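You operate a simulated robot arm through the tools that you are given. There is no shell and no other tool. Be economical: measure what you need, move in short steps, check, and stop when the job is done.

You are at the controls of a simulated two-armed robot. One attempt, no reset.

JOB
Wipe up the spill on the top of the green-marked table with the blue cloth and put it back.

Only the result counts: the job must be done as asked and must still hold three seconds after the hand-in. Knocking over, shifting, dropping, spilling or breaking anything else fails it. Flat cloth is picked up by pressing the open fingertips on it (5 to 10 N) and closing them slowly along it; thin cloth reads only 2 to 8 mm in the jaws.

ROBOT AND FRAMES
Two 7-joint arms with two-finger parallel grippers on one trunk, on a base that drives. Base frame: it is fixed to the floor where the robot stands at the start and does not move with it; the origin is under the middle of the robot, x ahead of it, y to its left, z up; the surface under the hand at the start is at about z = 76.5. Readings come in cm, degrees, newtons and seconds.
The left shoulder is at the start at [5, 18.7, 103.5], the right one opposite. With the tool pointing down near the work surface each hand reaches from about 10 to 66 cm from the robot's upright axis, wherever it stands, measured 20 degrees to its own side. Payload 3.43 kg a hand.
The tool frame of a hand sits at the grasp point between the pads (the TCP): z along the fingers, y along the line on which they close. The tips reach 3 cm beyond it. Largest opening 9.4 cm; finger width 2.8, thickness 1; the body of the gripper, 5 by 9.6 cm, starts 5.5 cm behind the TCP.
Orientation is that of the tool frame in the base frame, as [roll, pitch, yaw] about the fixed x, y, z axes, in that order (R = Rz(yaw) Ry(pitch) Rx(roll)). With the fingers straight down and closing along the base's y, the tool's x points along the base's -x, its y along +y and its z along -z.

CONTROLS
- The arms move only by the tool jog_arm. It takes "left_steps", "right_steps" or both (then of equal length, played together; a hand with none holds still); each is a list that holds one entry, the list of rows, each a list of 7 numbers: the shift along the base's x, y, z in cm, then the turn, a rotation vector about the base's x, y, z in rad, then the gripper command, from -1 (fully open) to 1 (shut), values between in proportion. In form: [[[x, y, z, ax, ay, az, gripper], ...]]. A call has 1 to 20 rows; each row is the pose to reach, as a shift and turn from the pose commanded when the call began. Rows are played at 5 a second. More than 5 cm and 8.6 degrees between two rows, or a gripper value outside its range, and nothing of the call is played. Where a pose cannot be reached the arm comes as near as it can. A force on the tool above 40 N (or 10 N above the force at the start of the call, whichever is more), or a blocked arm, ends the call early, and 0.2 s more pass. Each finger travels about 15.3 cm/s and halts on what it meets, pressing with about 22 N; the grip force reading is that of the motor and also rises with nothing between the fingers. The clock runs only during rows and for 0.2 s after the last one: add rows that repeat a pose to give the fingers time. It gives the time, the measured TCP pose, the force on the tool (base axes), the opening and the grip force at its end, in the units of the frame above (readings bear some noise), with the torque about the TCP (base axes, N m) and any sound that the robot's microphone picked up, and new pictures: "views" is both (left out), scene, wrist or none (wrist: the cameras of the hands that moved).
- Cameras (640 x 400 px; columns grow to the right, rows downward): "scene" is now at [14.22, -2.17, 118.94]; the picture's right is [-0.24, -0.97, 0.00], its down [-0.63, 0.16, -0.76] and it looks along [0.74, -0.18, -0.64] (base axes); focal length 294 px, centre (320, 200). "left" rides on the left gripper at [7.6, -1.4, -10.2] in its tool frame; the picture's right is [0.18, 0.98, 0.00], its down [-0.75, 0.14, -0.64] and it looks along [-0.63, 0.12, 0.77] (tool axes); focal length 243 px, centre (320, 200). "right" rides on the right gripper at [7.6, 1.4, -10.2] in its tool frame; the picture's right is [-0.18, 0.98, 0.00], its down [-0.75, -0.14, -0.64] and it looks along [-0.63, -0.12, 0.77] (tool axes); focal length 243 px, centre (320, 200). There is no depth. A picture from a camera that has moved, and an enlarged one, comes with that camera's place and axes in the base frame and with its lens.
- move_column(by): slides the trunk up (or, below 0, down) by that many cm; the arms and the scene camera ride with it, the base frame stays. It gives what a move gives, with no picture.
- drive_base(legs): drives the robot by 1 to 6 legs, each [ahead, left, turn to the left] in cm, cm and degrees, along the robot's own axes; the way and the turn of a leg run together, so that a leg with both is an arc; at most 150 cm and 180 degrees a leg. The arms and the cameras ride along, it lands a little off, and it stops where it bumps. It gives what a move gives, and a new picture of the scene camera.
- head_to(pan, tilt): turns the head with the scene camera to pan (to the left, within 80 degrees either way) and tilt (down, from -29 to 69), counted from straight ahead of the robot. It gives what a move gives, and a new picture of the scene camera.
- close_up(camera, box): a new picture of the part [left, top, right, bottom] of that camera's present view, enlarged. No time passes.
- close_job(): hands the job in; it is judged then, once.

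Go step by step. Nothing tells you exact positions but the pictures and the camera data: compare them with the known pose of the tool, close in by small moves and look again before you grip or let go. The budget is 120 turns and 260 pictures, counting those below and the enlarged ones. Unless the task says otherwise, let go and move clear before handing in, and close with one line.

The tools are called after "Emit:" by a JSON object that holds its "method" and its "body". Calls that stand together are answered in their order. jog_arm: Moves the arms, as the interface text tells. Its arguments: {"type":"object","properties":{"left_steps":{"type":"array"},"right_steps":{"type":"array"},"views":{"type":"string","enum":["both","scene","wrist","none"]}},"required":[]} The other tools are called the same way: move_column (by) slides the trunk up or down; drive_base (legs) drives the base; head_to (pan, tilt) turns the head that bears the scene camera; close_up (camera, box) takes an enlarged picture of a part of a camera's view; close_job () hands the job in.

At the start:

```text
t: 0.0
left_position: [38.78, 10.96, 96.47]
left_tool_rot: [-180.0, 0.1, -179.9]
left_ft_force: [0.1, 0.0, -1.0]
left_ft_torque: [0.01, 0.02, 0.0]
left_finger_gap: 9.41
left_finger_force: 0.0
right_position: [40.13, -23.4, 95.92]
right_tool_rot: [-179.9, 0.0, 180.0]
right_ft_force: [-0.8, -0.5, 0.0]
right_ft_torque: [-0.05, 0.01, 0.02]
right_finger_gap: 9.4
right_finger_force: 0.1
trunk travel left (down, up): [-25.0, 18.2]
robot x, y, heading: [0.35, 0.1, -0.0]
head pan, tilt: [-14.0, 40.2]
```

scene: 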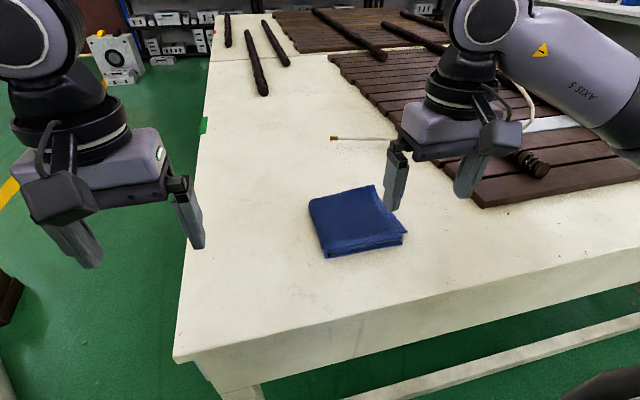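
right: 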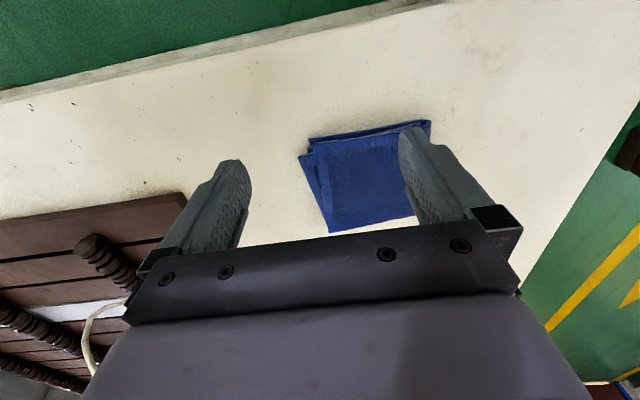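
left: 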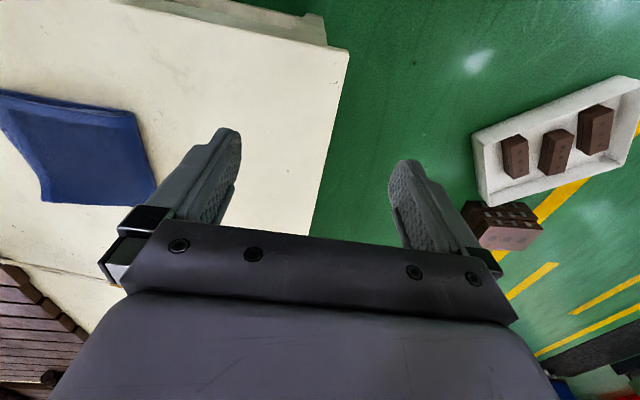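

The blue cloth lies folded on the table in front, which has a green tab on its left edge; I see no spill yet. I look around.

Emit:
{"method": "head_to", "body": {"pan": 0, "tilt": 15}}

Emit:
{"method": "head_to", "body": {"pan": -65, "tilt": 25}}

Emit:
{"method": "head_to", "body": {"pan": 65, "tilt": 25}}

```text
t: 0.9
left_position: [38.84, 10.79, 96.69]
left_tool_rot: [-180.0, 0.0, -179.9]
left_ft_force: [0.1, 0.9, -1.1]
left_ft_torque: [0.01, -0.05, 0.02]
left_finger_gap: 9.41
left_finger_force: 0.1
right_position: [40.23, -23.47, 95.82]
right_tool_rot: [179.9, 0.1, 180.0]
right_ft_force: [0.6, -0.1, 0.7]
right_ft_torque: [0.04, 0.01, 0.02]
right_finger_gap: 9.39
right_finger_force: 0.0
trunk travel left (down, up): [-25.0, 18.2]
robot x, y, heading: [-0.28, 0.05, 0.1]
head pan, tilt: [0.0, 15.0]
camera scene: at [15.32, -0.12, 122.91], right [0.0, -1.0, 0.0], down [-0.26, 0.0, -0.97], along [0.97, 0.0, -0.26], focal length 294 px, centre (320, 200)
```

scene: 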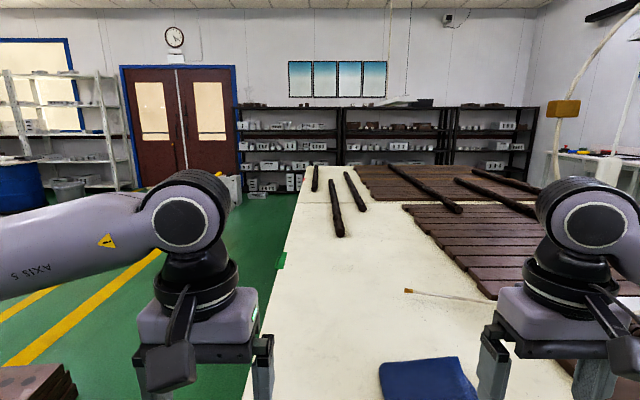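

```text
t: 2.2
left_position: [38.77, 10.87, 96.56]
left_tool_rot: [-180.0, 0.0, -180.0]
left_ft_force: [0.1, 0.3, 0.1]
left_ft_torque: [-0.01, 0.0, -0.01]
left_finger_gap: 9.39
left_finger_force: 0.1
right_position: [40.27, -23.41, 95.72]
right_tool_rot: [180.0, 0.0, 179.9]
right_ft_force: [0.4, 0.0, -0.4]
right_ft_torque: [-0.03, -0.02, -0.02]
right_finger_gap: 9.39
right_finger_force: 0.0
trunk travel left (down, up): [-25.0, 18.2]
robot x, y, heading: [-0.03, -0.24, 0.1]
head pan, tilt: [-65.0, 25.0]
camera scene: at [9.88, -8.47, 121.3], right [-0.91, -0.42, 0.0], down [-0.18, 0.38, -0.91], along [0.38, -0.82, -0.42], focal length 294 px, centre (320, 200)
```

scene: 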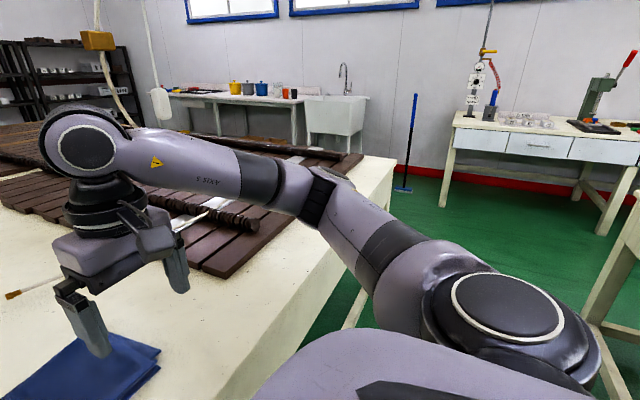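

```text
t: 4.4
left_position: [38.86, 10.9, 96.62]
left_tool_rot: [-180.0, 0.0, 180.0]
left_ft_force: [0.1, 0.3, -0.5]
left_ft_torque: [-0.03, 0.0, -0.02]
left_finger_gap: 9.39
left_finger_force: 0.0
right_position: [40.2, -23.4, 95.75]
right_tool_rot: [-180.0, 0.1, -180.0]
right_ft_force: [0.9, 0.0, 0.9]
right_ft_torque: [0.0, -0.01, 0.01]
right_finger_gap: 9.43
right_finger_force: 0.0
trunk travel left (down, up): [-25.0, 18.2]
robot x, y, heading: [-0.29, 0.02, 0.2]
head pan, tilt: [65.0, 25.0]
camera scene: at [9.88, 8.23, 121.3], right [0.91, -0.42, 0.0], down [-0.18, -0.38, -0.91], along [0.38, 0.82, -0.42], focal length 294 px, centre (320, 200)
```

scene: 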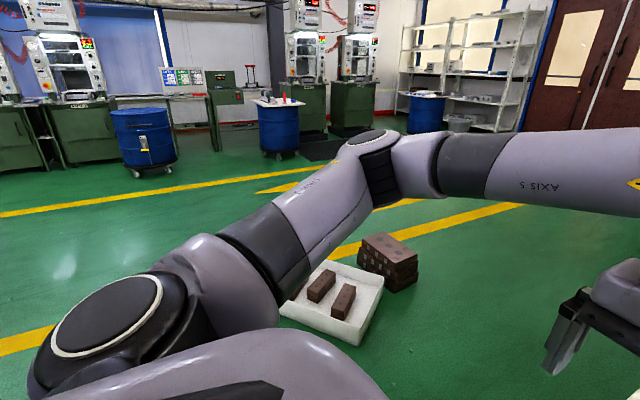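

The table in front bears the green tab; the spill may be faint. I look at the table top closely.

Emit:
{"method": "head_to", "body": {"pan": 0, "tilt": 30}}

Emit:
{"method": "close_up", "body": {"camera": "scene", "box": [240, 40, 480, 190]}}

Emit:
{"method": "close_up", "body": {"camera": "scene", "box": [200, 150, 500, 340]}}

Emit:
{"method": "head_to", "body": {"pan": -80, "tilt": 40}}

```text
t: 5.7
left_position: [38.81, 10.96, 96.65]
left_tool_rot: [-179.9, 0.1, -180.0]
left_ft_force: [0.5, -0.6, -0.3]
left_ft_torque: [-0.01, 0.01, 0.02]
left_finger_gap: 9.45
left_finger_force: 0.0
right_position: [40.17, -23.37, 95.72]
right_tool_rot: [-180.0, 0.0, 179.9]
right_ft_force: [-0.1, -0.2, 0.2]
right_ft_torque: [0.01, -0.03, -0.02]
right_finger_gap: 9.41
right_finger_force: 0.0
trunk travel left (down, up): [-25.0, 18.2]
robot x, y, heading: [0.08, -0.47, 0.3]
head pan, tilt: [0.0, 30.0]
camera scene: at [15.02, -0.11, 120.5], right [0.0, -1.0, 0.0], down [-0.5, 0.0, -0.87], along [0.87, 0.0, -0.5], focal length 294 px, centre (320, 200)
```

scene: 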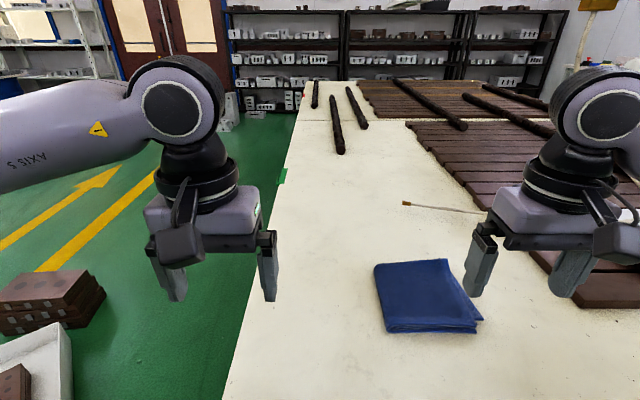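

```text
2.67 times, centred on (360, 115) of scene
camera zoom: at [15.02, -0.11, 120.5], right [0.0, -1.0, 0.0], down [-0.5, 0.0, -0.87], along [0.87, 0.0, -0.5], focal length 785 px, centre (213, 427)
```

zoom: 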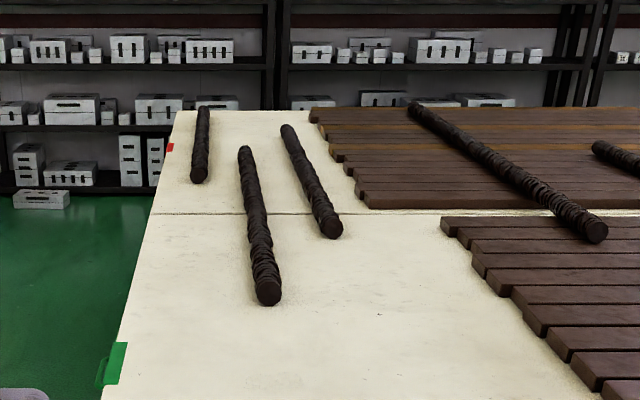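

```text
2.11 times, centred on (350, 245) of scene
camera zoom: at [15.02, -0.11, 120.5], right [0.0, -1.0, 0.0], down [-0.5, 0.0, -0.87], along [0.87, 0.0, -0.5], focal length 620 px, centre (257, 105)
```

zoom: 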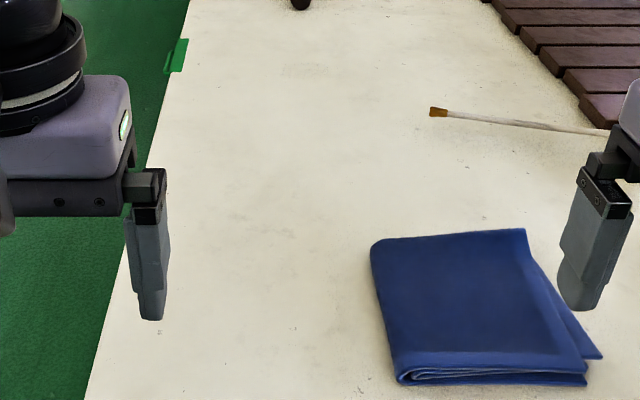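

```text
t: 7.2
left_position: [38.89, 10.88, 96.56]
left_tool_rot: [180.0, 0.1, -180.0]
left_ft_force: [0.2, 0.0, -0.3]
left_ft_torque: [0.03, 0.01, 0.03]
left_finger_gap: 9.42
left_finger_force: 0.0
right_position: [40.28, -23.45, 95.78]
right_tool_rot: [-180.0, 0.1, 180.0]
right_ft_force: [0.8, -0.4, 0.0]
right_ft_torque: [0.03, 0.0, -0.02]
right_finger_gap: 9.4
right_finger_force: 0.0
trunk travel left (down, up): [-25.0, 18.2]
robot x, y, heading: [-0.27, 0.01, 0.2]
head pan, tilt: [-80.0, 40.0]
camera scene: at [7.46, -8.49, 118.97], right [-0.98, -0.17, 0.0], down [-0.11, 0.63, -0.77], along [0.13, -0.75, -0.64], focal length 294 px, centre (320, 200)
```

scene: 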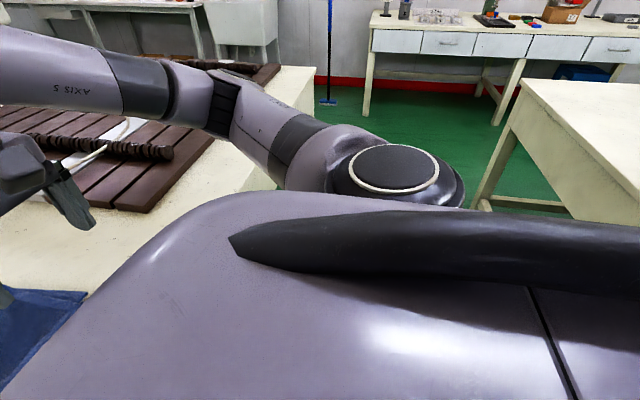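

No spill visible on the left part; a red tab marks the farther table. I check the right portion hidden by the arm.

Emit:
{"method": "head_to", "body": {"pan": -35, "tilt": 30}}

Emit:
{"method": "drive_base", "body": {"legs": [[-40, 0, 0], [0, 0, 150]]}}

```text
t: 8.4
left_position: [38.84, 10.72, 96.73]
left_tool_rot: [180.0, -0.1, -180.0]
left_ft_force: [-0.5, -0.8, 0.1]
left_ft_torque: [0.01, -0.01, 0.02]
left_finger_gap: 9.4
left_finger_force: 0.0
right_position: [40.24, -23.45, 95.75]
right_tool_rot: [-179.9, 0.0, 180.0]
right_ft_force: [-0.1, 1.4, 0.5]
right_ft_torque: [0.01, -0.02, 0.02]
right_finger_gap: 9.4
right_finger_force: 0.0
trunk travel left (down, up): [-25.0, 18.2]
robot x, y, heading: [0.06, -0.01, 0.0]
head pan, tilt: [-35.0, 30.0]
camera scene: at [13.38, -5.31, 120.5], right [-0.57, -0.82, 0.0], down [-0.41, 0.29, -0.87], along [0.71, -0.5, -0.5], focal length 294 px, centre (320, 200)
```

scene: 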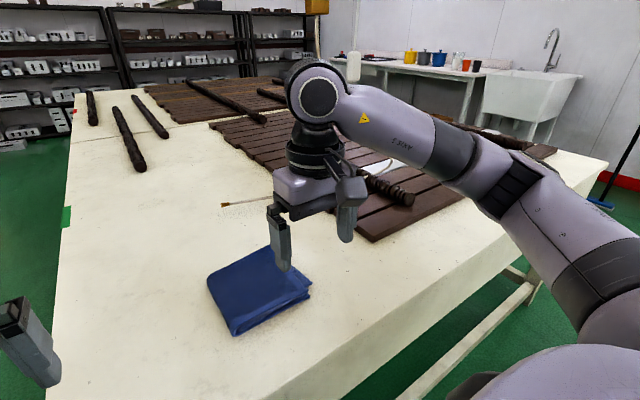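

```text
t: 10.3
left_position: [12.43, 10.85, 96.67]
left_tool_rot: [-179.9, 0.1, 179.8]
left_ft_force: [0.5, 0.2, 0.6]
left_ft_torque: [-0.03, 0.0, 0.02]
left_finger_gap: 9.42
left_finger_force: 0.1
right_position: [13.93, -23.47, 95.74]
right_tool_rot: [-180.0, 0.0, -179.9]
right_ft_force: [-0.7, -0.8, -0.3]
right_ft_torque: [-0.02, -0.02, -0.01]
right_finger_gap: 9.42
right_finger_force: 0.0
trunk travel left (down, up): [-25.0, 18.2]
robot x, y, heading: [-26.01, -0.3, -0.1]
head pan, tilt: [-35.0, 30.0]
stopped in leg 1: the robot was blocked; the commanded pose is now the measured one
camera scene: at [-12.94, -5.31, 120.49], right [-0.57, -0.82, 0.0], down [-0.41, 0.29, -0.87], along [0.71, -0.5, -0.5], focal length 294 px, centre (320, 200)
```

scene: 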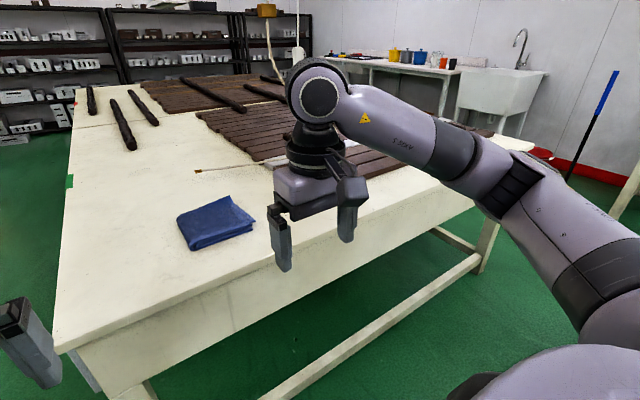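

Something behind blocks the robot. I move forward a little and turn part way to see it.

Emit:
{"method": "drive_base", "body": {"legs": [[8, 0, 0], [0, 0, 60]]}}

Emit:
{"method": "head_to", "body": {"pan": 75, "tilt": 35}}

```text
t: 14.0
left_position: [-7.86, 38.88, 96.61]
left_tool_rot: [-180.0, 0.2, -121.0]
left_ft_force: [-0.8, 0.6, -0.2]
left_ft_torque: [-0.03, 0.0, 0.01]
left_finger_gap: 9.39
left_finger_force: 0.0
right_position: [22.36, 22.47, 95.77]
right_tool_rot: [-179.9, -0.1, -120.8]
right_ft_force: [0.2, -1.0, -0.2]
right_ft_torque: [0.01, 0.0, -0.02]
right_finger_gap: 9.4
right_finger_force: 0.1
trunk travel left (down, up): [-25.0, 18.2]
robot x, y, heading: [-18.44, -0.32, 59.3]
head pan, tilt: [-35.0, 30.0]
camera scene: at [-6.94, 8.59, 120.5], right [0.41, -0.91, 0.0], down [-0.46, -0.2, -0.87], along [0.79, 0.35, -0.5], focal length 294 px, centre (320, 200)
```

scene: 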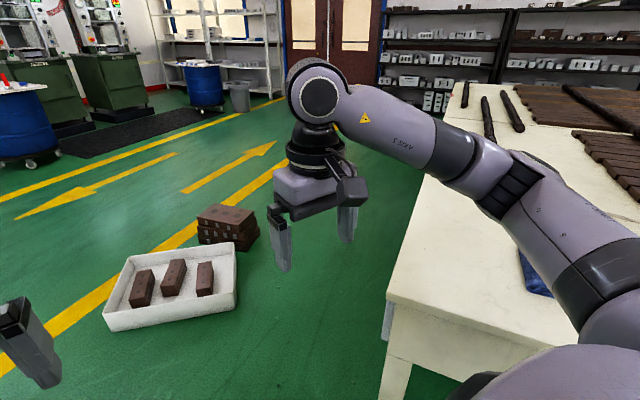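

```text
t: 15.8
left_position: [-7.83, 38.94, 96.64]
left_tool_rot: [-180.0, 0.1, -121.1]
left_ft_force: [-0.6, 1.1, 0.1]
left_ft_torque: [0.03, 0.03, -0.03]
left_finger_gap: 9.39
left_finger_force: 0.1
right_position: [22.42, 22.44, 95.84]
right_tool_rot: [180.0, -0.1, -120.8]
right_ft_force: [-0.6, 0.8, 0.1]
right_ft_torque: [0.0, -0.02, -0.01]
right_finger_gap: 9.4
right_finger_force: 0.0
trunk travel left (down, up): [-25.0, 18.2]
robot x, y, heading: [-18.19, 0.04, 59.2]
head pan, tilt: [75.0, 35.0]
camera scene: at [-21.32, 11.2, 119.72], right [0.72, 0.7, 0.0], down [0.4, -0.41, -0.82], along [-0.57, 0.59, -0.57], focal length 294 px, centre (320, 200)
```

scene: 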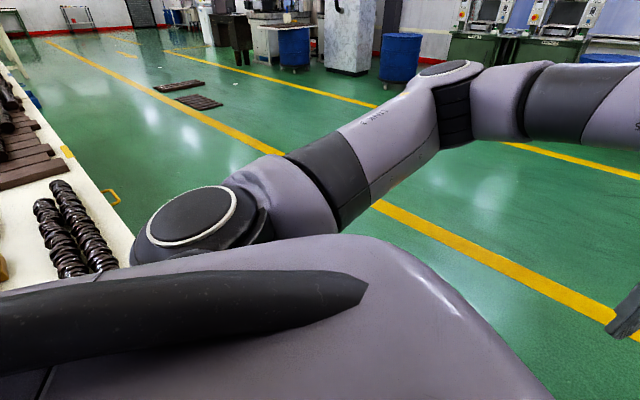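

The table behind has a yellow tab, so the front one is the green one. I turn back and inspect its top closely; a faint patch showed beyond the cloth.

Emit:
{"method": "drive_base", "body": {"legs": [[0, 0, -59.2]]}}

Emit:
{"method": "head_to", "body": {"pan": 0, "tilt": 20}}

Emit:
{"method": "close_up", "body": {"camera": "scene", "box": [260, 140, 420, 240]}}

Emit:
{"method": "close_up", "body": {"camera": "scene", "box": [300, 200, 480, 320]}}

```text
t: 18.9
left_position: [20.48, 10.76, 96.58]
left_tool_rot: [180.0, 0.0, 179.7]
left_ft_force: [-0.7, -0.2, 0.6]
left_ft_torque: [-0.01, -0.02, 0.0]
left_finger_gap: 9.4
left_finger_force: 0.1
right_position: [21.83, -23.58, 95.77]
right_tool_rot: [-179.9, 0.1, 180.0]
right_ft_force: [0.5, 0.1, -0.1]
right_ft_torque: [0.01, 0.03, -0.01]
right_finger_gap: 9.38
right_finger_force: 0.0
trunk travel left (down, up): [-25.0, 18.2]
robot x, y, heading: [-18.52, -0.3, -0.0]
head pan, tilt: [75.0, 35.0]
camera scene: at [-10.05, 8.36, 119.72], right [0.97, -0.26, 0.0], down [-0.15, -0.55, -0.82], along [0.21, 0.79, -0.57], focal length 294 px, centre (320, 200)
```

scene: 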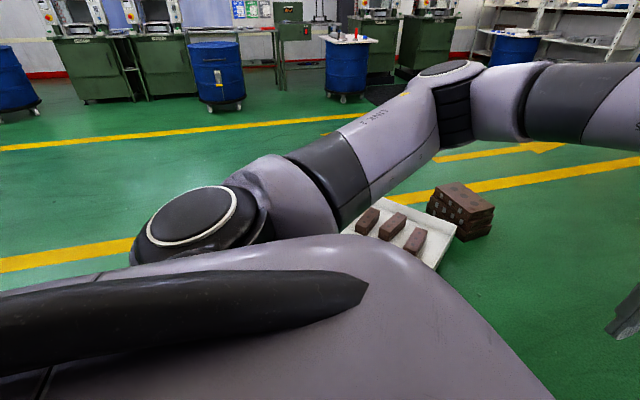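

```text
t: 20.3
left_position: [20.43, 10.8, 96.65]
left_tool_rot: [-179.9, 0.1, 179.9]
left_ft_force: [-0.3, -0.4, 0.8]
left_ft_torque: [0.0, -0.03, -0.05]
left_finger_gap: 9.42
left_finger_force: 0.0
right_position: [21.76, -23.47, 95.86]
right_tool_rot: [180.0, 0.0, -180.0]
right_ft_force: [0.5, 0.7, -0.1]
right_ft_torque: [0.02, -0.02, 0.03]
right_finger_gap: 9.41
right_finger_force: 0.1
trunk travel left (down, up): [-25.0, 18.2]
robot x, y, heading: [-18.25, -0.35, -0.4]
head pan, tilt: [0.0, 20.0]
camera scene: at [-3.03, -0.14, 122.11], right [0.0, -1.0, 0.0], down [-0.34, 0.0, -0.94], along [0.94, 0.0, -0.34], focal length 294 px, centre (320, 200)
```

scene: 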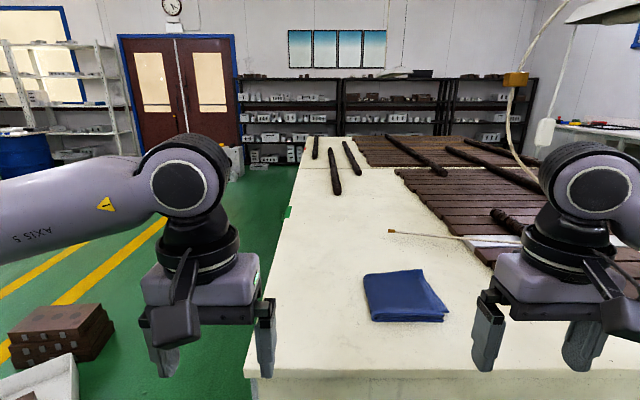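

```text
4.00 times, centred on (340, 190) of scene
camera zoom: at [-3.03, -0.14, 122.11], right [0.0, -1.0, 0.0], down [-0.34, 0.0, -0.94], along [0.94, 0.0, -0.34], focal length 1178 px, centre (240, 240)
```

zoom: 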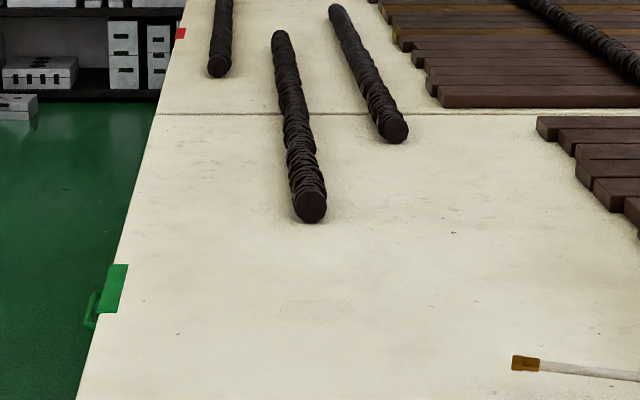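

```text
3.33 times, centred on (390, 260) of scene
camera zoom: at [-3.03, -0.14, 122.11], right [0.0, -1.0, 0.0], down [-0.34, 0.0, -0.94], along [0.94, 0.0, -0.34], focal length 981 px, centre (87, 0)
```

zoom: 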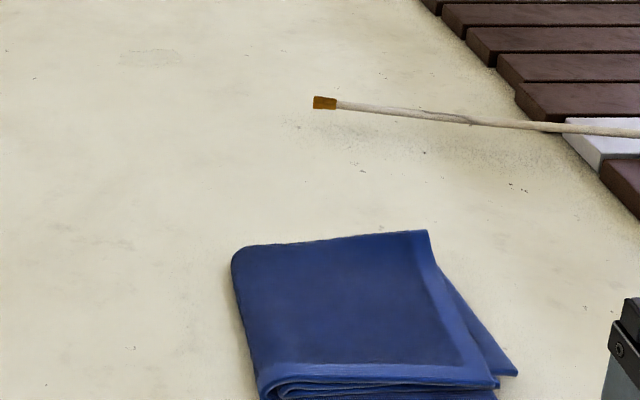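

A barely visible patch lies near (103, -7.5) on the table. I drive round to its left side for a closer look.

Emit:
{"method": "drive_base", "body": {"legs": [[0, 55, 0], [110, 0, 0]]}}

Emit:
{"method": "head_to", "body": {"pan": -75, "tilt": 40}}

```text
t: 30.8
left_position: [128.49, 64.75, 96.63]
left_tool_rot: [-180.0, 0.0, 179.7]
left_ft_force: [-0.5, 0.1, -0.2]
left_ft_torque: [-0.01, 0.0, 0.02]
left_finger_gap: 9.38
left_finger_force: 0.1
right_position: [129.72, 30.5, 95.74]
right_tool_rot: [180.0, 0.1, 179.8]
right_ft_force: [-0.2, -0.2, -0.6]
right_ft_torque: [-0.02, 0.0, 0.03]
right_finger_gap: 9.42
right_finger_force: 0.1
trunk travel left (down, up): [-25.0, 18.2]
robot x, y, heading: [89.74, 54.11, -0.2]
head pan, tilt: [0.0, 20.0]
camera scene: at [104.91, 53.84, 122.11], right [0.0, -1.0, 0.0], down [-0.34, 0.0, -0.94], along [0.94, 0.0, -0.34], focal length 294 px, centre (320, 200)
```

scene: 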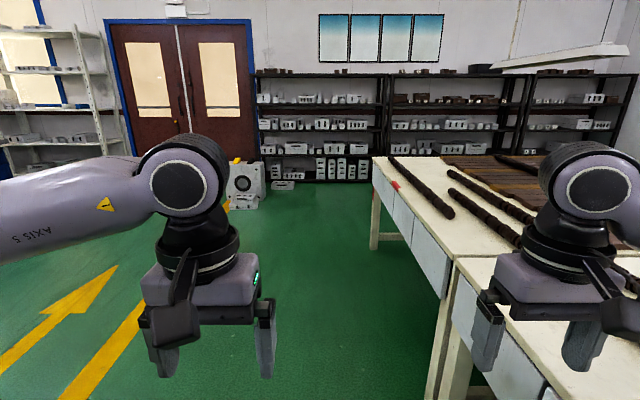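

```text
t: 32.2
left_position: [128.43, 64.61, 96.6]
left_tool_rot: [180.0, 0.1, 179.6]
left_ft_force: [-0.5, -0.2, 0.8]
left_ft_torque: [-0.01, -0.01, 0.03]
left_finger_gap: 9.42
left_finger_force: 0.0
right_position: [129.69, 30.39, 95.85]
right_tool_rot: [179.9, 0.0, 179.8]
right_ft_force: [-0.6, 0.8, 0.3]
right_ft_torque: [-0.05, 0.02, 0.0]
right_finger_gap: 9.43
right_finger_force: 0.1
trunk travel left (down, up): [-25.0, 18.2]
robot x, y, heading: [89.66, 54.38, -0.5]
head pan, tilt: [-75.0, 40.0]
camera scene: at [97.76, 45.66, 118.97], right [-0.97, -0.26, 0.0], down [-0.16, 0.62, -0.77], along [0.2, -0.74, -0.64], focal length 294 px, centre (320, 200)
```

scene: 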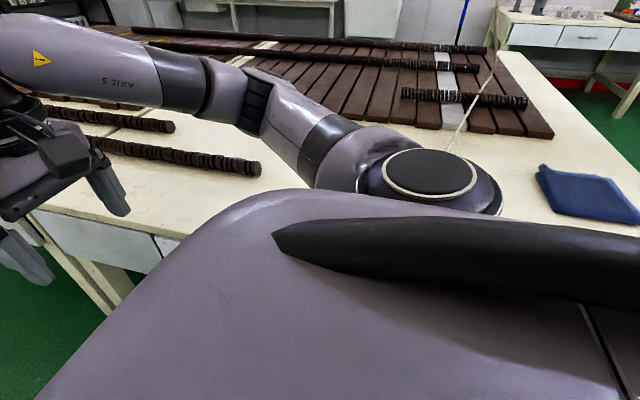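

I turn to face the table.

Emit:
{"method": "drive_base", "body": {"legs": [[0, 0, -89.5]]}}

Emit:
{"method": "head_to", "body": {"pan": 0, "tilt": 38}}

Emit:
{"method": "close_up", "body": {"camera": "scene", "box": [200, 120, 440, 270]}}

```text
t: 36.5
left_position: [100.17, 15.04, 96.8]
left_tool_rot: [180.0, 0.1, 89.4]
left_ft_force: [0.0, -0.5, 0.1]
left_ft_torque: [0.0, -0.01, -0.02]
left_finger_gap: 9.4
left_finger_force: 0.0
right_position: [65.89, 14.0, 95.75]
right_tool_rot: [-179.9, 0.1, 89.6]
right_ft_force: [-0.9, -0.5, 0.4]
right_ft_torque: [-0.04, 0.02, 0.01]
right_finger_gap: 9.4
right_finger_force: 0.1
trunk travel left (down, up): [-25.0, 18.2]
robot x, y, heading: [89.84, 54.52, -90.3]
head pan, tilt: [-75.0, 40.0]
camera scene: at [81.47, 45.92, 118.97], right [-0.25, 0.97, 0.0], down [0.62, 0.16, -0.77], along [-0.74, -0.19, -0.64], focal length 294 px, centre (320, 200)
```

scene: 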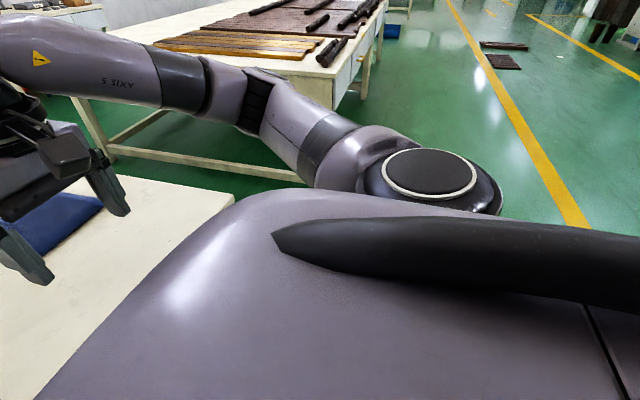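

```text
t: 37.9
left_position: [100.23, 15.05, 96.66]
left_tool_rot: [-179.9, 0.1, 89.4]
left_ft_force: [-0.6, -0.7, -0.9]
left_ft_torque: [0.02, -0.03, -0.01]
left_finger_gap: 9.4
left_finger_force: 0.1
right_position: [65.83, 14.05, 95.78]
right_tool_rot: [-180.0, 0.0, 89.6]
right_ft_force: [0.3, 0.4, -0.5]
right_ft_torque: [0.0, -0.04, -0.01]
right_finger_gap: 9.44
right_finger_force: 0.1
trunk travel left (down, up): [-25.0, 18.2]
robot x, y, heading: [89.67, 53.76, -90.4]
head pan, tilt: [0.0, 38.0]
camera scene: at [89.64, 39.43, 119.26], right [-1.0, 0.01, 0.0], down [0.0, 0.62, -0.79], along [-0.01, -0.79, -0.62], focal length 294 px, centre (320, 200)
```

scene: 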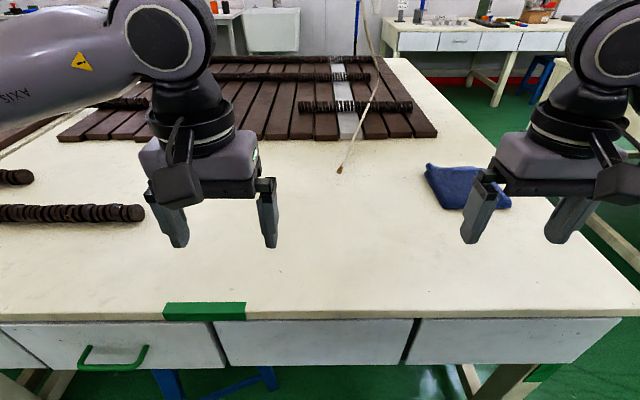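

```text
2.67 times, centred on (320, 195) of scene
camera zoom: at [89.64, 39.43, 119.26], right [-1.0, 0.01, 0.0], down [0.0, 0.62, -0.79], along [-0.01, -0.79, -0.62], focal length 785 px, centre (320, 213)
```

zoom: 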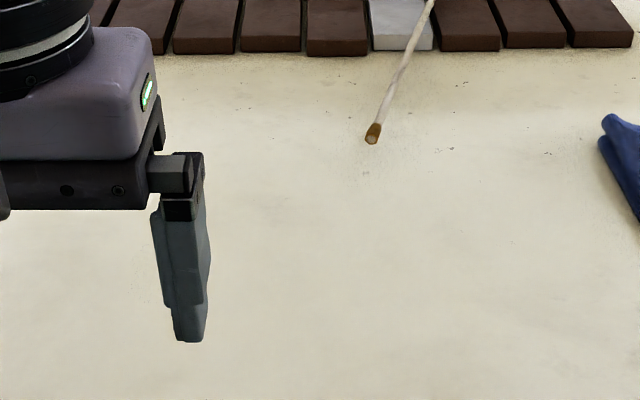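

The left hand hides the patch from the head, so I use its own camera.

Emit:
{"method": "close_up", "body": {"camera": "left", "box": [0, 0, 640, 400]}}

Emit:
{"method": "close_up", "body": {"camera": "right", "box": [0, 0, 640, 400]}}

```text
1.00 times, centred on (320, 200) of left (not enlarged: the box is as wide or as high as the picture)
camera zoom: at [98.92, 22.71, 106.82], right [0.98, 0.17, 0.0], down [0.13, -0.75, 0.64], along [0.11, -0.63, -0.77], focal length 243 px, centre (320, 200)
```

zoom: 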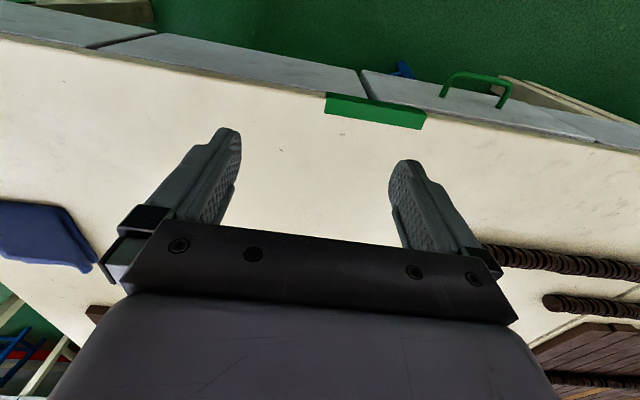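

```text
1.00 times, centred on (320, 200) of right (not enlarged: the box is as wide or as high as the picture)
camera zoom: at [67.39, 21.72, 106.03], right [0.98, -0.19, 0.0], down [-0.15, -0.75, 0.64], along [-0.12, -0.63, -0.77], focal length 243 px, centre (320, 200)
```

zoom: 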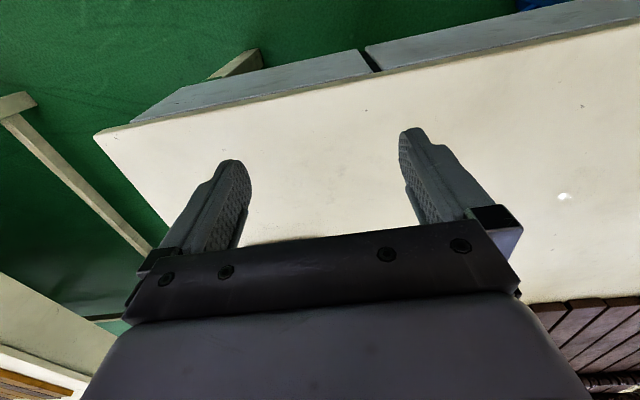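

The right camera shows a bright glint near (100, -9), right where the faint patch was: a clear liquid. I zoom in.

Emit:
{"method": "close_up", "body": {"camera": "right", "box": [500, 150, 640, 240]}}

Emit:
{"method": "jog_arm", "body": {"left_steps": [[[4, 2, 2, 0, 0, 0, -1], [8, 4, 4, 0, 0, 0, -1], [12, 6, 6, 0, 0, 0, -1], [16, 8, 8, 0, 0, 0, -1]]], "views": "none"}}

Emit:
{"method": "close_up", "body": {"camera": "scene", "box": [160, 150, 400, 300]}}

```text
4.44 times, centred on (570, 195) of right
camera zoom: at [67.39, 21.72, 106.03], right [0.98, -0.19, 0.0], down [-0.15, -0.75, 0.64], along [-0.12, -0.63, -0.77], focal length 1078 px, centre (-791, 222)
```

zoom: 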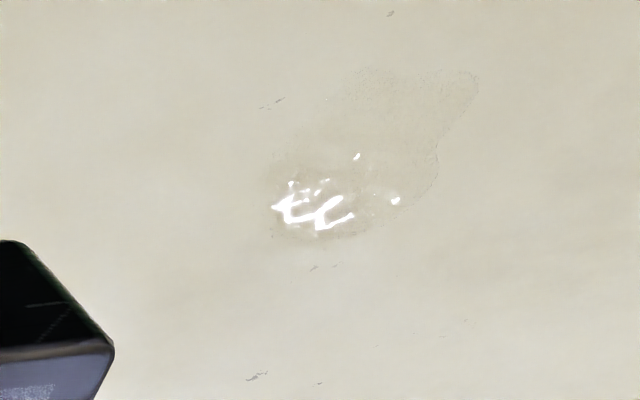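

```text
t: 38.9
left_position: [116.27, 23.28, 104.76]
left_tool_rot: [-179.9, 0.1, 89.3]
left_ft_force: [-0.2, 0.5, 0.7]
left_ft_torque: [-0.02, -0.01, 0.01]
left_finger_gap: 9.41
left_finger_force: 0.1
right_position: [65.87, 14.05, 95.79]
right_tool_rot: [180.0, 0.2, 89.6]
right_ft_force: [-1.6, -0.4, 0.7]
right_ft_torque: [-0.03, -0.01, 0.01]
right_finger_gap: 9.39
right_finger_force: 0.0
trunk travel left (down, up): [-25.0, 18.2]
robot x, y, heading: [89.88, 54.09, -90.2]
head pan, tilt: [0.0, 38.0]
```

```text
2.67 times, centred on (280, 225) of scene
camera zoom: at [89.66, 39.47, 119.27], right [-1.0, 0.01, 0.0], down [0.0, 0.62, -0.79], along [-0.01, -0.79, -0.62], focal length 785 px, centre (427, 133)
```

zoom: 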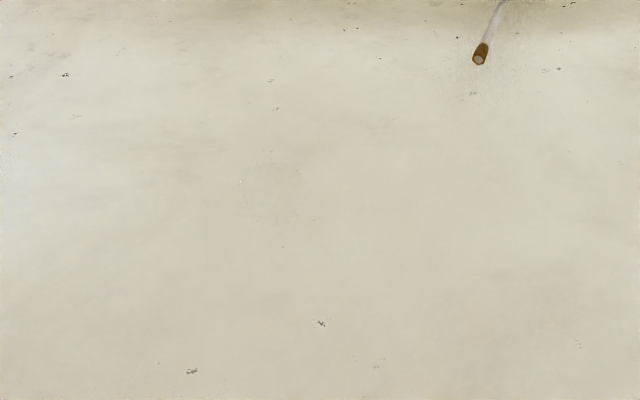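

The clear spill covers about x 98–106, y -12 to -2.5. The cloth at about (55, -20) is best taken from the front, so I drive back there.

Emit:
{"method": "jog_arm", "body": {"left_steps": [[[-4, -2, -2, 0, 0, 0, -1], [-8, -4, -4, 0, 0, 0, -1], [-12, -6, -6, 0, 0, 0, -1], [-16, -8, -8, 0, 0, 0, -1]]], "views": "none"}}

Emit:
{"method": "drive_base", "body": {"legs": [[0, 0, 90.2], [-107, 0, 0], [0, -54, 0], [17, 0, 0]]}}

Emit:
{"method": "head_to", "body": {"pan": -18, "tilt": 45}}

```text
t: 39.9
left_position: [100.06, 15.29, 96.75]
left_tool_rot: [180.0, 0.1, 89.4]
left_ft_force: [0.2, 0.2, 0.2]
left_ft_torque: [0.0, -0.01, -0.02]
left_finger_gap: 9.38
left_finger_force: 0.1
right_position: [65.91, 13.92, 95.76]
right_tool_rot: [-180.0, 0.0, 89.6]
right_ft_force: [0.5, -0.1, -0.7]
right_ft_torque: [0.01, 0.02, 0.01]
right_finger_gap: 9.38
right_finger_force: 0.1
trunk travel left (down, up): [-25.0, 18.2]
robot x, y, heading: [89.35, 54.37, -90.3]
head pan, tilt: [0.0, 38.0]
```

```text
t: 55.0
left_position: [39.33, 10.89, 96.71]
left_tool_rot: [-180.0, 0.1, 179.4]
left_ft_force: [-0.7, -0.2, 0.5]
left_ft_torque: [0.02, -0.01, -0.02]
left_finger_gap: 9.42
left_finger_force: 0.0
right_position: [40.74, -23.29, 95.76]
right_tool_rot: [-180.0, 0.0, 179.6]
right_ft_force: [0.4, 0.1, -0.4]
right_ft_torque: [0.02, 0.0, 0.02]
right_finger_gap: 9.41
right_finger_force: 0.1
trunk travel left (down, up): [-25.0, 18.2]
robot x, y, heading: [0.65, 0.34, -0.2]
head pan, tilt: [0.0, 38.0]
camera scene: at [15.33, 0.25, 119.26], right [-0.01, -1.0, 0.0], down [-0.62, 0.01, -0.79], along [0.79, -0.01, -0.62], focal length 294 px, centre (320, 200)
```

scene: 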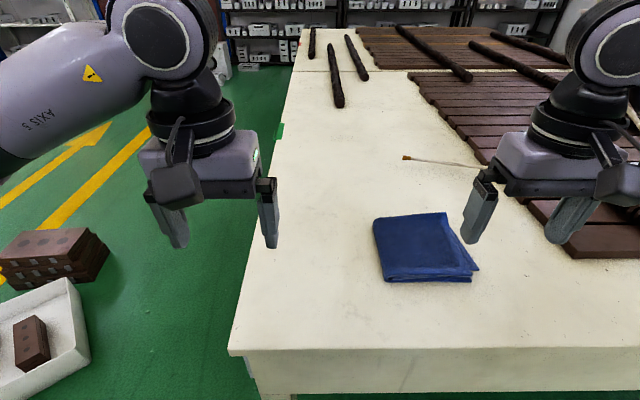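

```text
t: 55.8
left_position: [39.44, 10.93, 96.68]
left_tool_rot: [-179.9, 0.0, 179.4]
left_ft_force: [0.5, -0.8, -0.9]
left_ft_torque: [0.01, 0.01, 0.01]
left_finger_gap: 9.4
left_finger_force: 0.2
right_position: [40.66, -23.26, 95.78]
right_tool_rot: [179.9, 0.1, 179.5]
right_ft_force: [-0.7, 0.2, -0.1]
right_ft_torque: [-0.02, 0.02, 0.01]
right_finger_gap: 9.42
right_finger_force: 0.1
trunk travel left (down, up): [-25.0, 18.2]
robot x, y, heading: [0.4, 0.57, -0.8]
head pan, tilt: [-18.0, 45.0]
camera scene: at [14.39, -2.24, 118.24], right [-0.32, -0.95, 0.0], down [-0.67, 0.22, -0.71], along [0.67, -0.22, -0.71], focal length 294 px, centre (320, 200)
```

scene: 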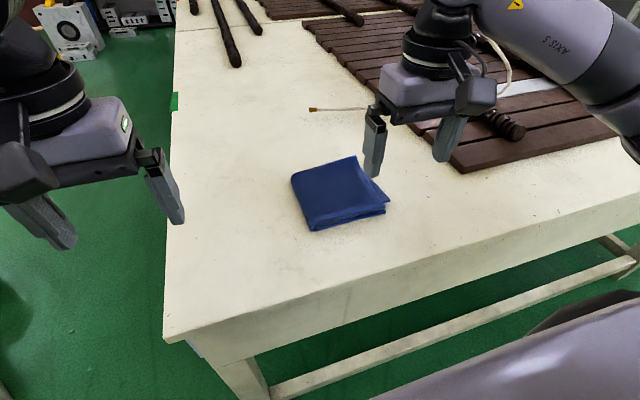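

The cloth is about 16 cm square, centred near (54.7, -19). I bring the right hand above it, half closed.

Emit:
{"method": "jog_arm", "body": {"right_steps": [[[4.5, 1.5, 0, 0, 0, 0, -0.6], [9, 3, 0, 0, 0, 0, -0.3], [13.8, 4.3, -3, 0, 0, 0, -0.3], [13.8, 4.3, -7, 0, 0, 0, -0.3], [13.8, 4.3, -10, 0, 0, 0, -0.3], [13.8, 4.3, -10, 0, 0, 0, -0.3]]]}}

```text
refused: row 3 steps farther than a row can; nothing moved
```

Emit:
{"method": "jog_arm", "body": {"right_steps": [[[4.5, 1.5, 0, 0, 0, 0, -0.6], [9, 3, 0, 0, 0, 0, -0.3], [13.5, 4.3, 0, 0, 0, 0, -0.3], [13.8, 4.3, -4, 0, 0, 0, -0.3], [13.8, 4.3, -8, 0, 0, 0, -0.3], [13.8, 4.3, -10, 0, 0, 0, -0.3]]]}}

```text
t: 57.2
left_position: [39.4, 10.82, 96.64]
left_tool_rot: [180.0, 0.1, 179.4]
left_ft_force: [0.8, 0.3, 0.2]
left_ft_torque: [-0.03, 0.03, 0.01]
left_finger_gap: 9.41
left_finger_force: 0.1
right_position: [54.49, -19.18, 85.95]
right_tool_rot: [-180.0, 0.1, 179.5]
right_ft_force: [0.5, 0.8, 0.2]
right_ft_torque: [-0.02, 0.01, 0.0]
right_finger_gap: 6.1
right_finger_force: 0.0
trunk travel left (down, up): [-25.0, 18.2]
robot x, y, heading: [0.78, 0.42, -0.3]
head pan, tilt: [-18.0, 45.0]
camera scene: at [14.39, -2.25, 118.24], right [-0.32, -0.95, 0.0], down [-0.67, 0.22, -0.71], along [0.67, -0.22, -0.71], focal length 294 px, centre (320, 200)
camera right: at [46.93, -17.52, 96.08], right [0.19, 0.98, 0.0], down [0.75, -0.15, 0.64], along [0.63, -0.12, -0.77], focal length 243 px, centre (320, 200)
```

scene: 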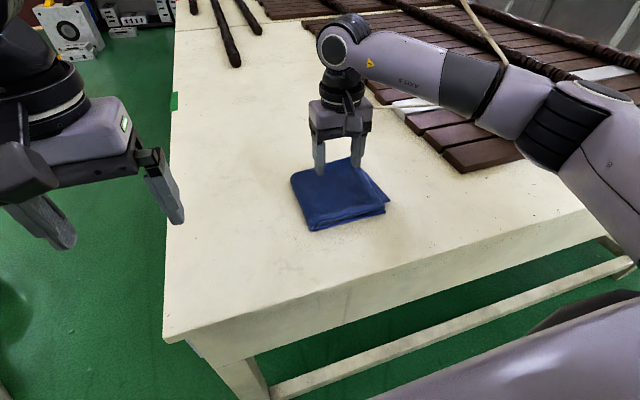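
right: 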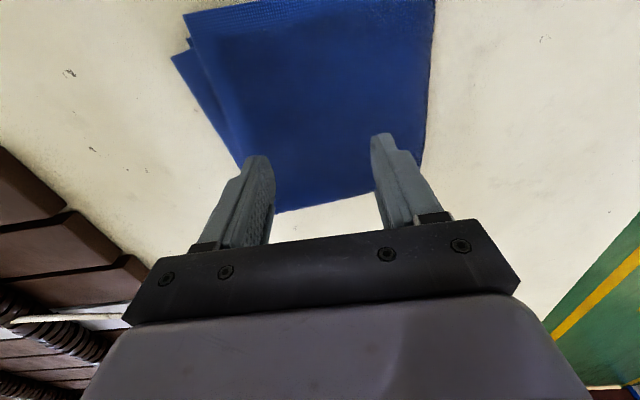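

The hand is over the cloth's centre. I lower gently until I feel contact.

Emit:
{"method": "jog_arm", "body": {"right_steps": [[[0, 0, -2, 0, 0, 0, -0.3], [0, 0, -3.5, 0, 0, 0, -0.3], [0, 0, -4.5, 0, 0, 0, -0.3], [0, 0, -4.5, 0, 0, 0, -0.3]]], "views": "wrist"}}

```text
t: 58.2
left_position: [39.42, 10.99, 96.77]
left_tool_rot: [-179.9, 0.1, 179.4]
left_ft_force: [-0.5, -0.6, -1.0]
left_ft_torque: [-0.01, 0.01, -0.01]
left_finger_gap: 9.4
left_finger_force: 0.0
right_position: [54.42, -19.05, 81.32]
right_tool_rot: [-180.0, 0.1, 179.5]
right_ft_force: [0.4, 0.1, 0.8]
right_ft_torque: [0.03, 0.04, -0.01]
right_finger_gap: 6.1
right_finger_force: 0.0
trunk travel left (down, up): [-25.0, 18.2]
robot x, y, heading: [0.61, 0.61, -0.3]
head pan, tilt: [-18.0, 45.0]
camera right: at [46.86, -17.5, 91.56], right [0.19, 0.98, 0.0], down [0.75, -0.15, 0.64], along [0.63, -0.12, -0.77], focal length 243 px, centre (320, 200)
```

right: 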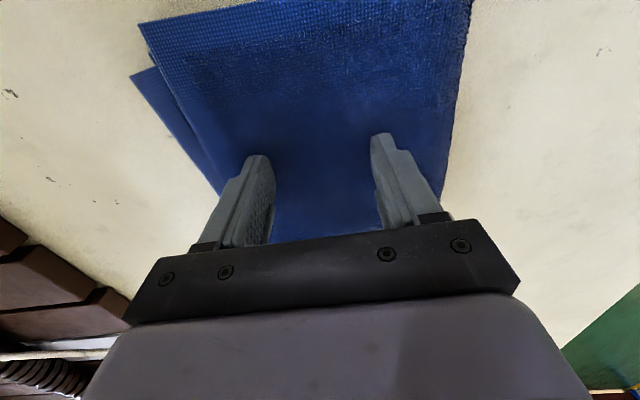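

Emit:
{"method": "jog_arm", "body": {"right_steps": [[[0, 0, -0.3, 0, 0, 0, -0.3], [0, 0, -0.6, 0, 0, 0, -0.3], [0, 0, -0.6, 0, 0, 0, -0.3]]], "views": "none"}}

Emit:
{"method": "jog_arm", "body": {"right_steps": [[[0, 0, -0.2, 0, 0, 0, -0.3], [0, 0, -0.4, 0, 0, 0, -0.3], [0, 0, -0.4, 0, 0, 0, -0.3]]], "views": "none"}}

```text
t: 59.0
left_position: [39.41, 10.88, 96.78]
left_tool_rot: [-179.9, 0.1, 179.3]
left_ft_force: [-0.3, 0.0, 0.3]
left_ft_torque: [0.0, 0.0, 0.0]
left_finger_gap: 9.39
left_finger_force: 0.0
right_position: [54.46, -19.16, 80.86]
right_tool_rot: [-179.9, 0.2, 179.4]
right_ft_force: [-0.4, -0.8, 8.0]
right_ft_torque: [-0.04, 0.03, 0.02]
right_finger_gap: 6.06
right_finger_force: 0.1
trunk travel left (down, up): [-25.0, 18.2]
robot x, y, heading: [0.29, 0.83, -0.6]
head pan, tilt: [-18.0, 45.0]
```

```text
t: 59.8
left_position: [39.22, 10.95, 97.02]
left_tool_rot: [-179.9, 0.2, 179.3]
left_ft_force: [0.6, -0.6, -0.4]
left_ft_torque: [0.02, 0.02, 0.01]
left_finger_gap: 9.42
left_finger_force: 0.0
right_position: [54.36, -19.12, 80.56]
right_tool_rot: [180.0, 0.4, 179.5]
right_ft_force: [1.3, -4.0, 23.5]
right_ft_torque: [-0.18, 0.0, 0.04]
right_finger_gap: 5.99
right_finger_force: 0.1
trunk travel left (down, up): [-25.0, 18.2]
robot x, y, heading: [0.58, 0.53, -0.6]
head pan, tilt: [-18.0, 45.0]
```

Contact at tip height about 78; 23 N is too much, so I ease up and close slowly.

Emit:
{"method": "jog_arm", "body": {"right_steps": [[[0, 0, 0.35, 0, 0, 0, -0.3], [0, 0, 0.35, 0, 0, 0, -0.3]]], "views": "none"}}

Emit:
{"method": "jog_arm", "body": {"right_steps": [[[0, 0, 0, 0, 0, 0, -0.2], [0, 0, 0, 0, 0, 0, -0.1], [0, 0, 0, 0, 0, 0, 0], [0, 0, 0, 0, 0, 0, 0.1], [0, 0, 0, 0, 0, 0, 0.2], [0, 0, 0, 0, 0, 0, 0.3], [0, 0, 0, 0, 0, 0, 0.4], [0, 0, 0, 0, 0, 0, 0.5], [0, 0, 0, 0, 0, 0, 0.6], [0, 0, 0, 0, 0, 0, 0.7], [0, 0, 0, 0, 0, 0, 0.8], [0, 0, 0, 0, 0, 0, 0.9], [0, 0, 0, 0, 0, 0, 1], [0, 0, 0, 0, 0, 0, 1], [0, 0, 0, 0, 0, 0, 1]]], "views": "both"}}

```text
t: 60.4
left_position: [39.4, 11.04, 96.87]
left_tool_rot: [-179.9, 0.0, 179.3]
left_ft_force: [0.3, -1.0, -0.1]
left_ft_torque: [-0.03, 0.04, 0.0]
left_finger_gap: 9.4
left_finger_force: 0.1
right_position: [54.4, -18.98, 80.66]
right_tool_rot: [180.0, 0.1, 179.5]
right_ft_force: [2.6, -1.4, 12.8]
right_ft_torque: [-0.02, -0.1, 0.02]
right_finger_gap: 6.04
right_finger_force: 0.0
trunk travel left (down, up): [-25.0, 18.2]
robot x, y, heading: [0.74, 0.46, -0.3]
head pan, tilt: [-18.0, 45.0]
```

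```text
t: 63.6
left_position: [39.28, 11.0, 96.8]
left_tool_rot: [-179.9, 0.2, 179.2]
left_ft_force: [0.0, -0.4, 0.2]
left_ft_torque: [-0.01, 0.02, -0.01]
left_finger_gap: 9.4
left_finger_force: 0.1
right_position: [54.34, -19.01, 80.7]
right_tool_rot: [-180.0, 0.1, 179.5]
right_ft_force: [0.4, 0.5, 11.9]
right_ft_torque: [-0.03, -0.03, -0.01]
right_finger_gap: 1.7
right_finger_force: 22.0
trunk travel left (down, up): [-25.0, 18.2]
robot x, y, heading: [0.54, 0.22, -0.6]
head pan, tilt: [-18.0, 45.0]
camera scene: at [14.3, -2.21, 118.26], right [-0.32, -0.95, 0.0], down [-0.67, 0.22, -0.71], along [0.67, -0.23, -0.71], focal length 294 px, centre (320, 200)
camera right: at [46.79, -17.39, 90.94], right [0.19, 0.98, 0.0], down [0.75, -0.15, 0.64], along [0.63, -0.12, -0.77], focal length 243 px, centre (320, 200)
```

scene: 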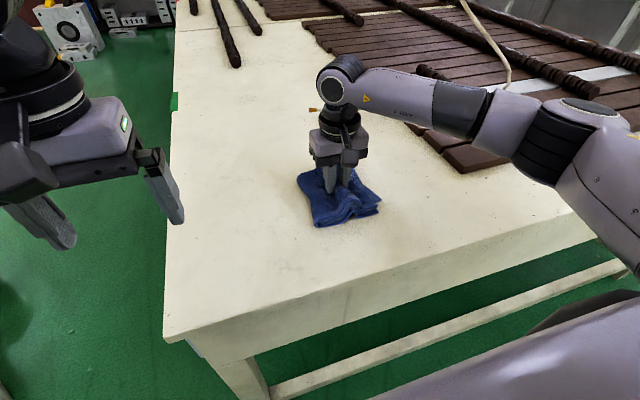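
right: 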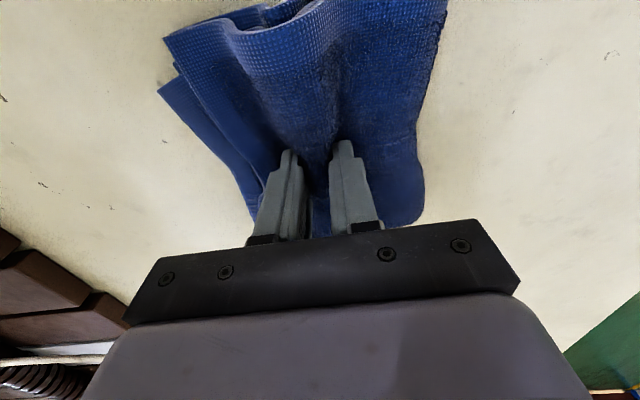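

The whole stack is pinched (1.7 cm in the jaws). I lift it.

Emit:
{"method": "jog_arm", "body": {"right_steps": [[[0, 0, 2, 0, 0, 0, 1], [0, 0, 4, 0, 0, 0, 1], [0, 0, 7, 0, 0, 0, 1], [0, 0, 10, 0, 0, 0, 1], [0, 0, 13, 0, 0, 0, 1], [0, 0, 16, 0, 0, 0, 1], [0, 0, 16, 0, 0, 0, 1]]]}}

```text
t: 65.2
left_position: [39.38, 10.87, 96.8]
left_tool_rot: [180.0, 0.1, 179.3]
left_ft_force: [0.1, 0.7, -0.8]
left_ft_torque: [0.01, 0.03, 0.03]
left_finger_gap: 9.4
left_finger_force: 0.2
right_position: [54.48, -19.11, 96.85]
right_tool_rot: [180.0, 0.1, 179.6]
right_ft_force: [-0.2, 0.1, 0.0]
right_ft_torque: [-0.04, -0.01, -0.02]
right_finger_gap: 1.64
right_finger_force: 21.7
trunk travel left (down, up): [-25.0, 18.2]
robot x, y, heading: [0.75, 0.86, -0.4]
head pan, tilt: [-18.0, 45.0]
camera scene: at [14.39, -2.25, 118.24], right [-0.32, -0.95, 0.0], down [-0.67, 0.22, -0.71], along [0.67, -0.22, -0.71], focal length 294 px, centre (320, 200)
camera right: at [46.94, -17.52, 107.09], right [0.19, 0.98, 0.0], down [0.75, -0.15, 0.64], along [0.63, -0.12, -0.77], focal length 243 px, centre (320, 200)
```

scene: 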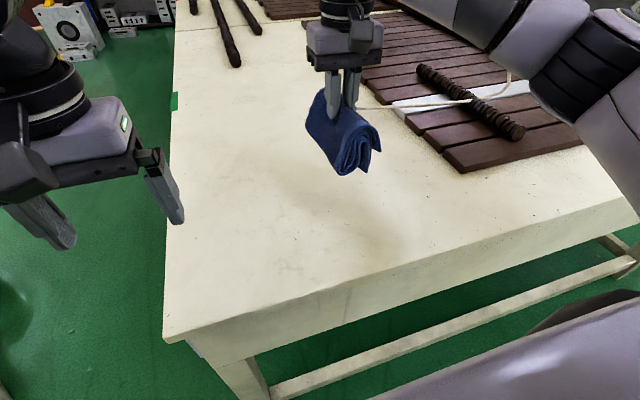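
right: 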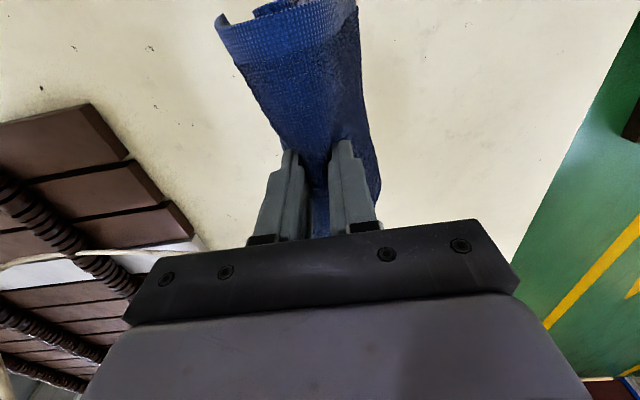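

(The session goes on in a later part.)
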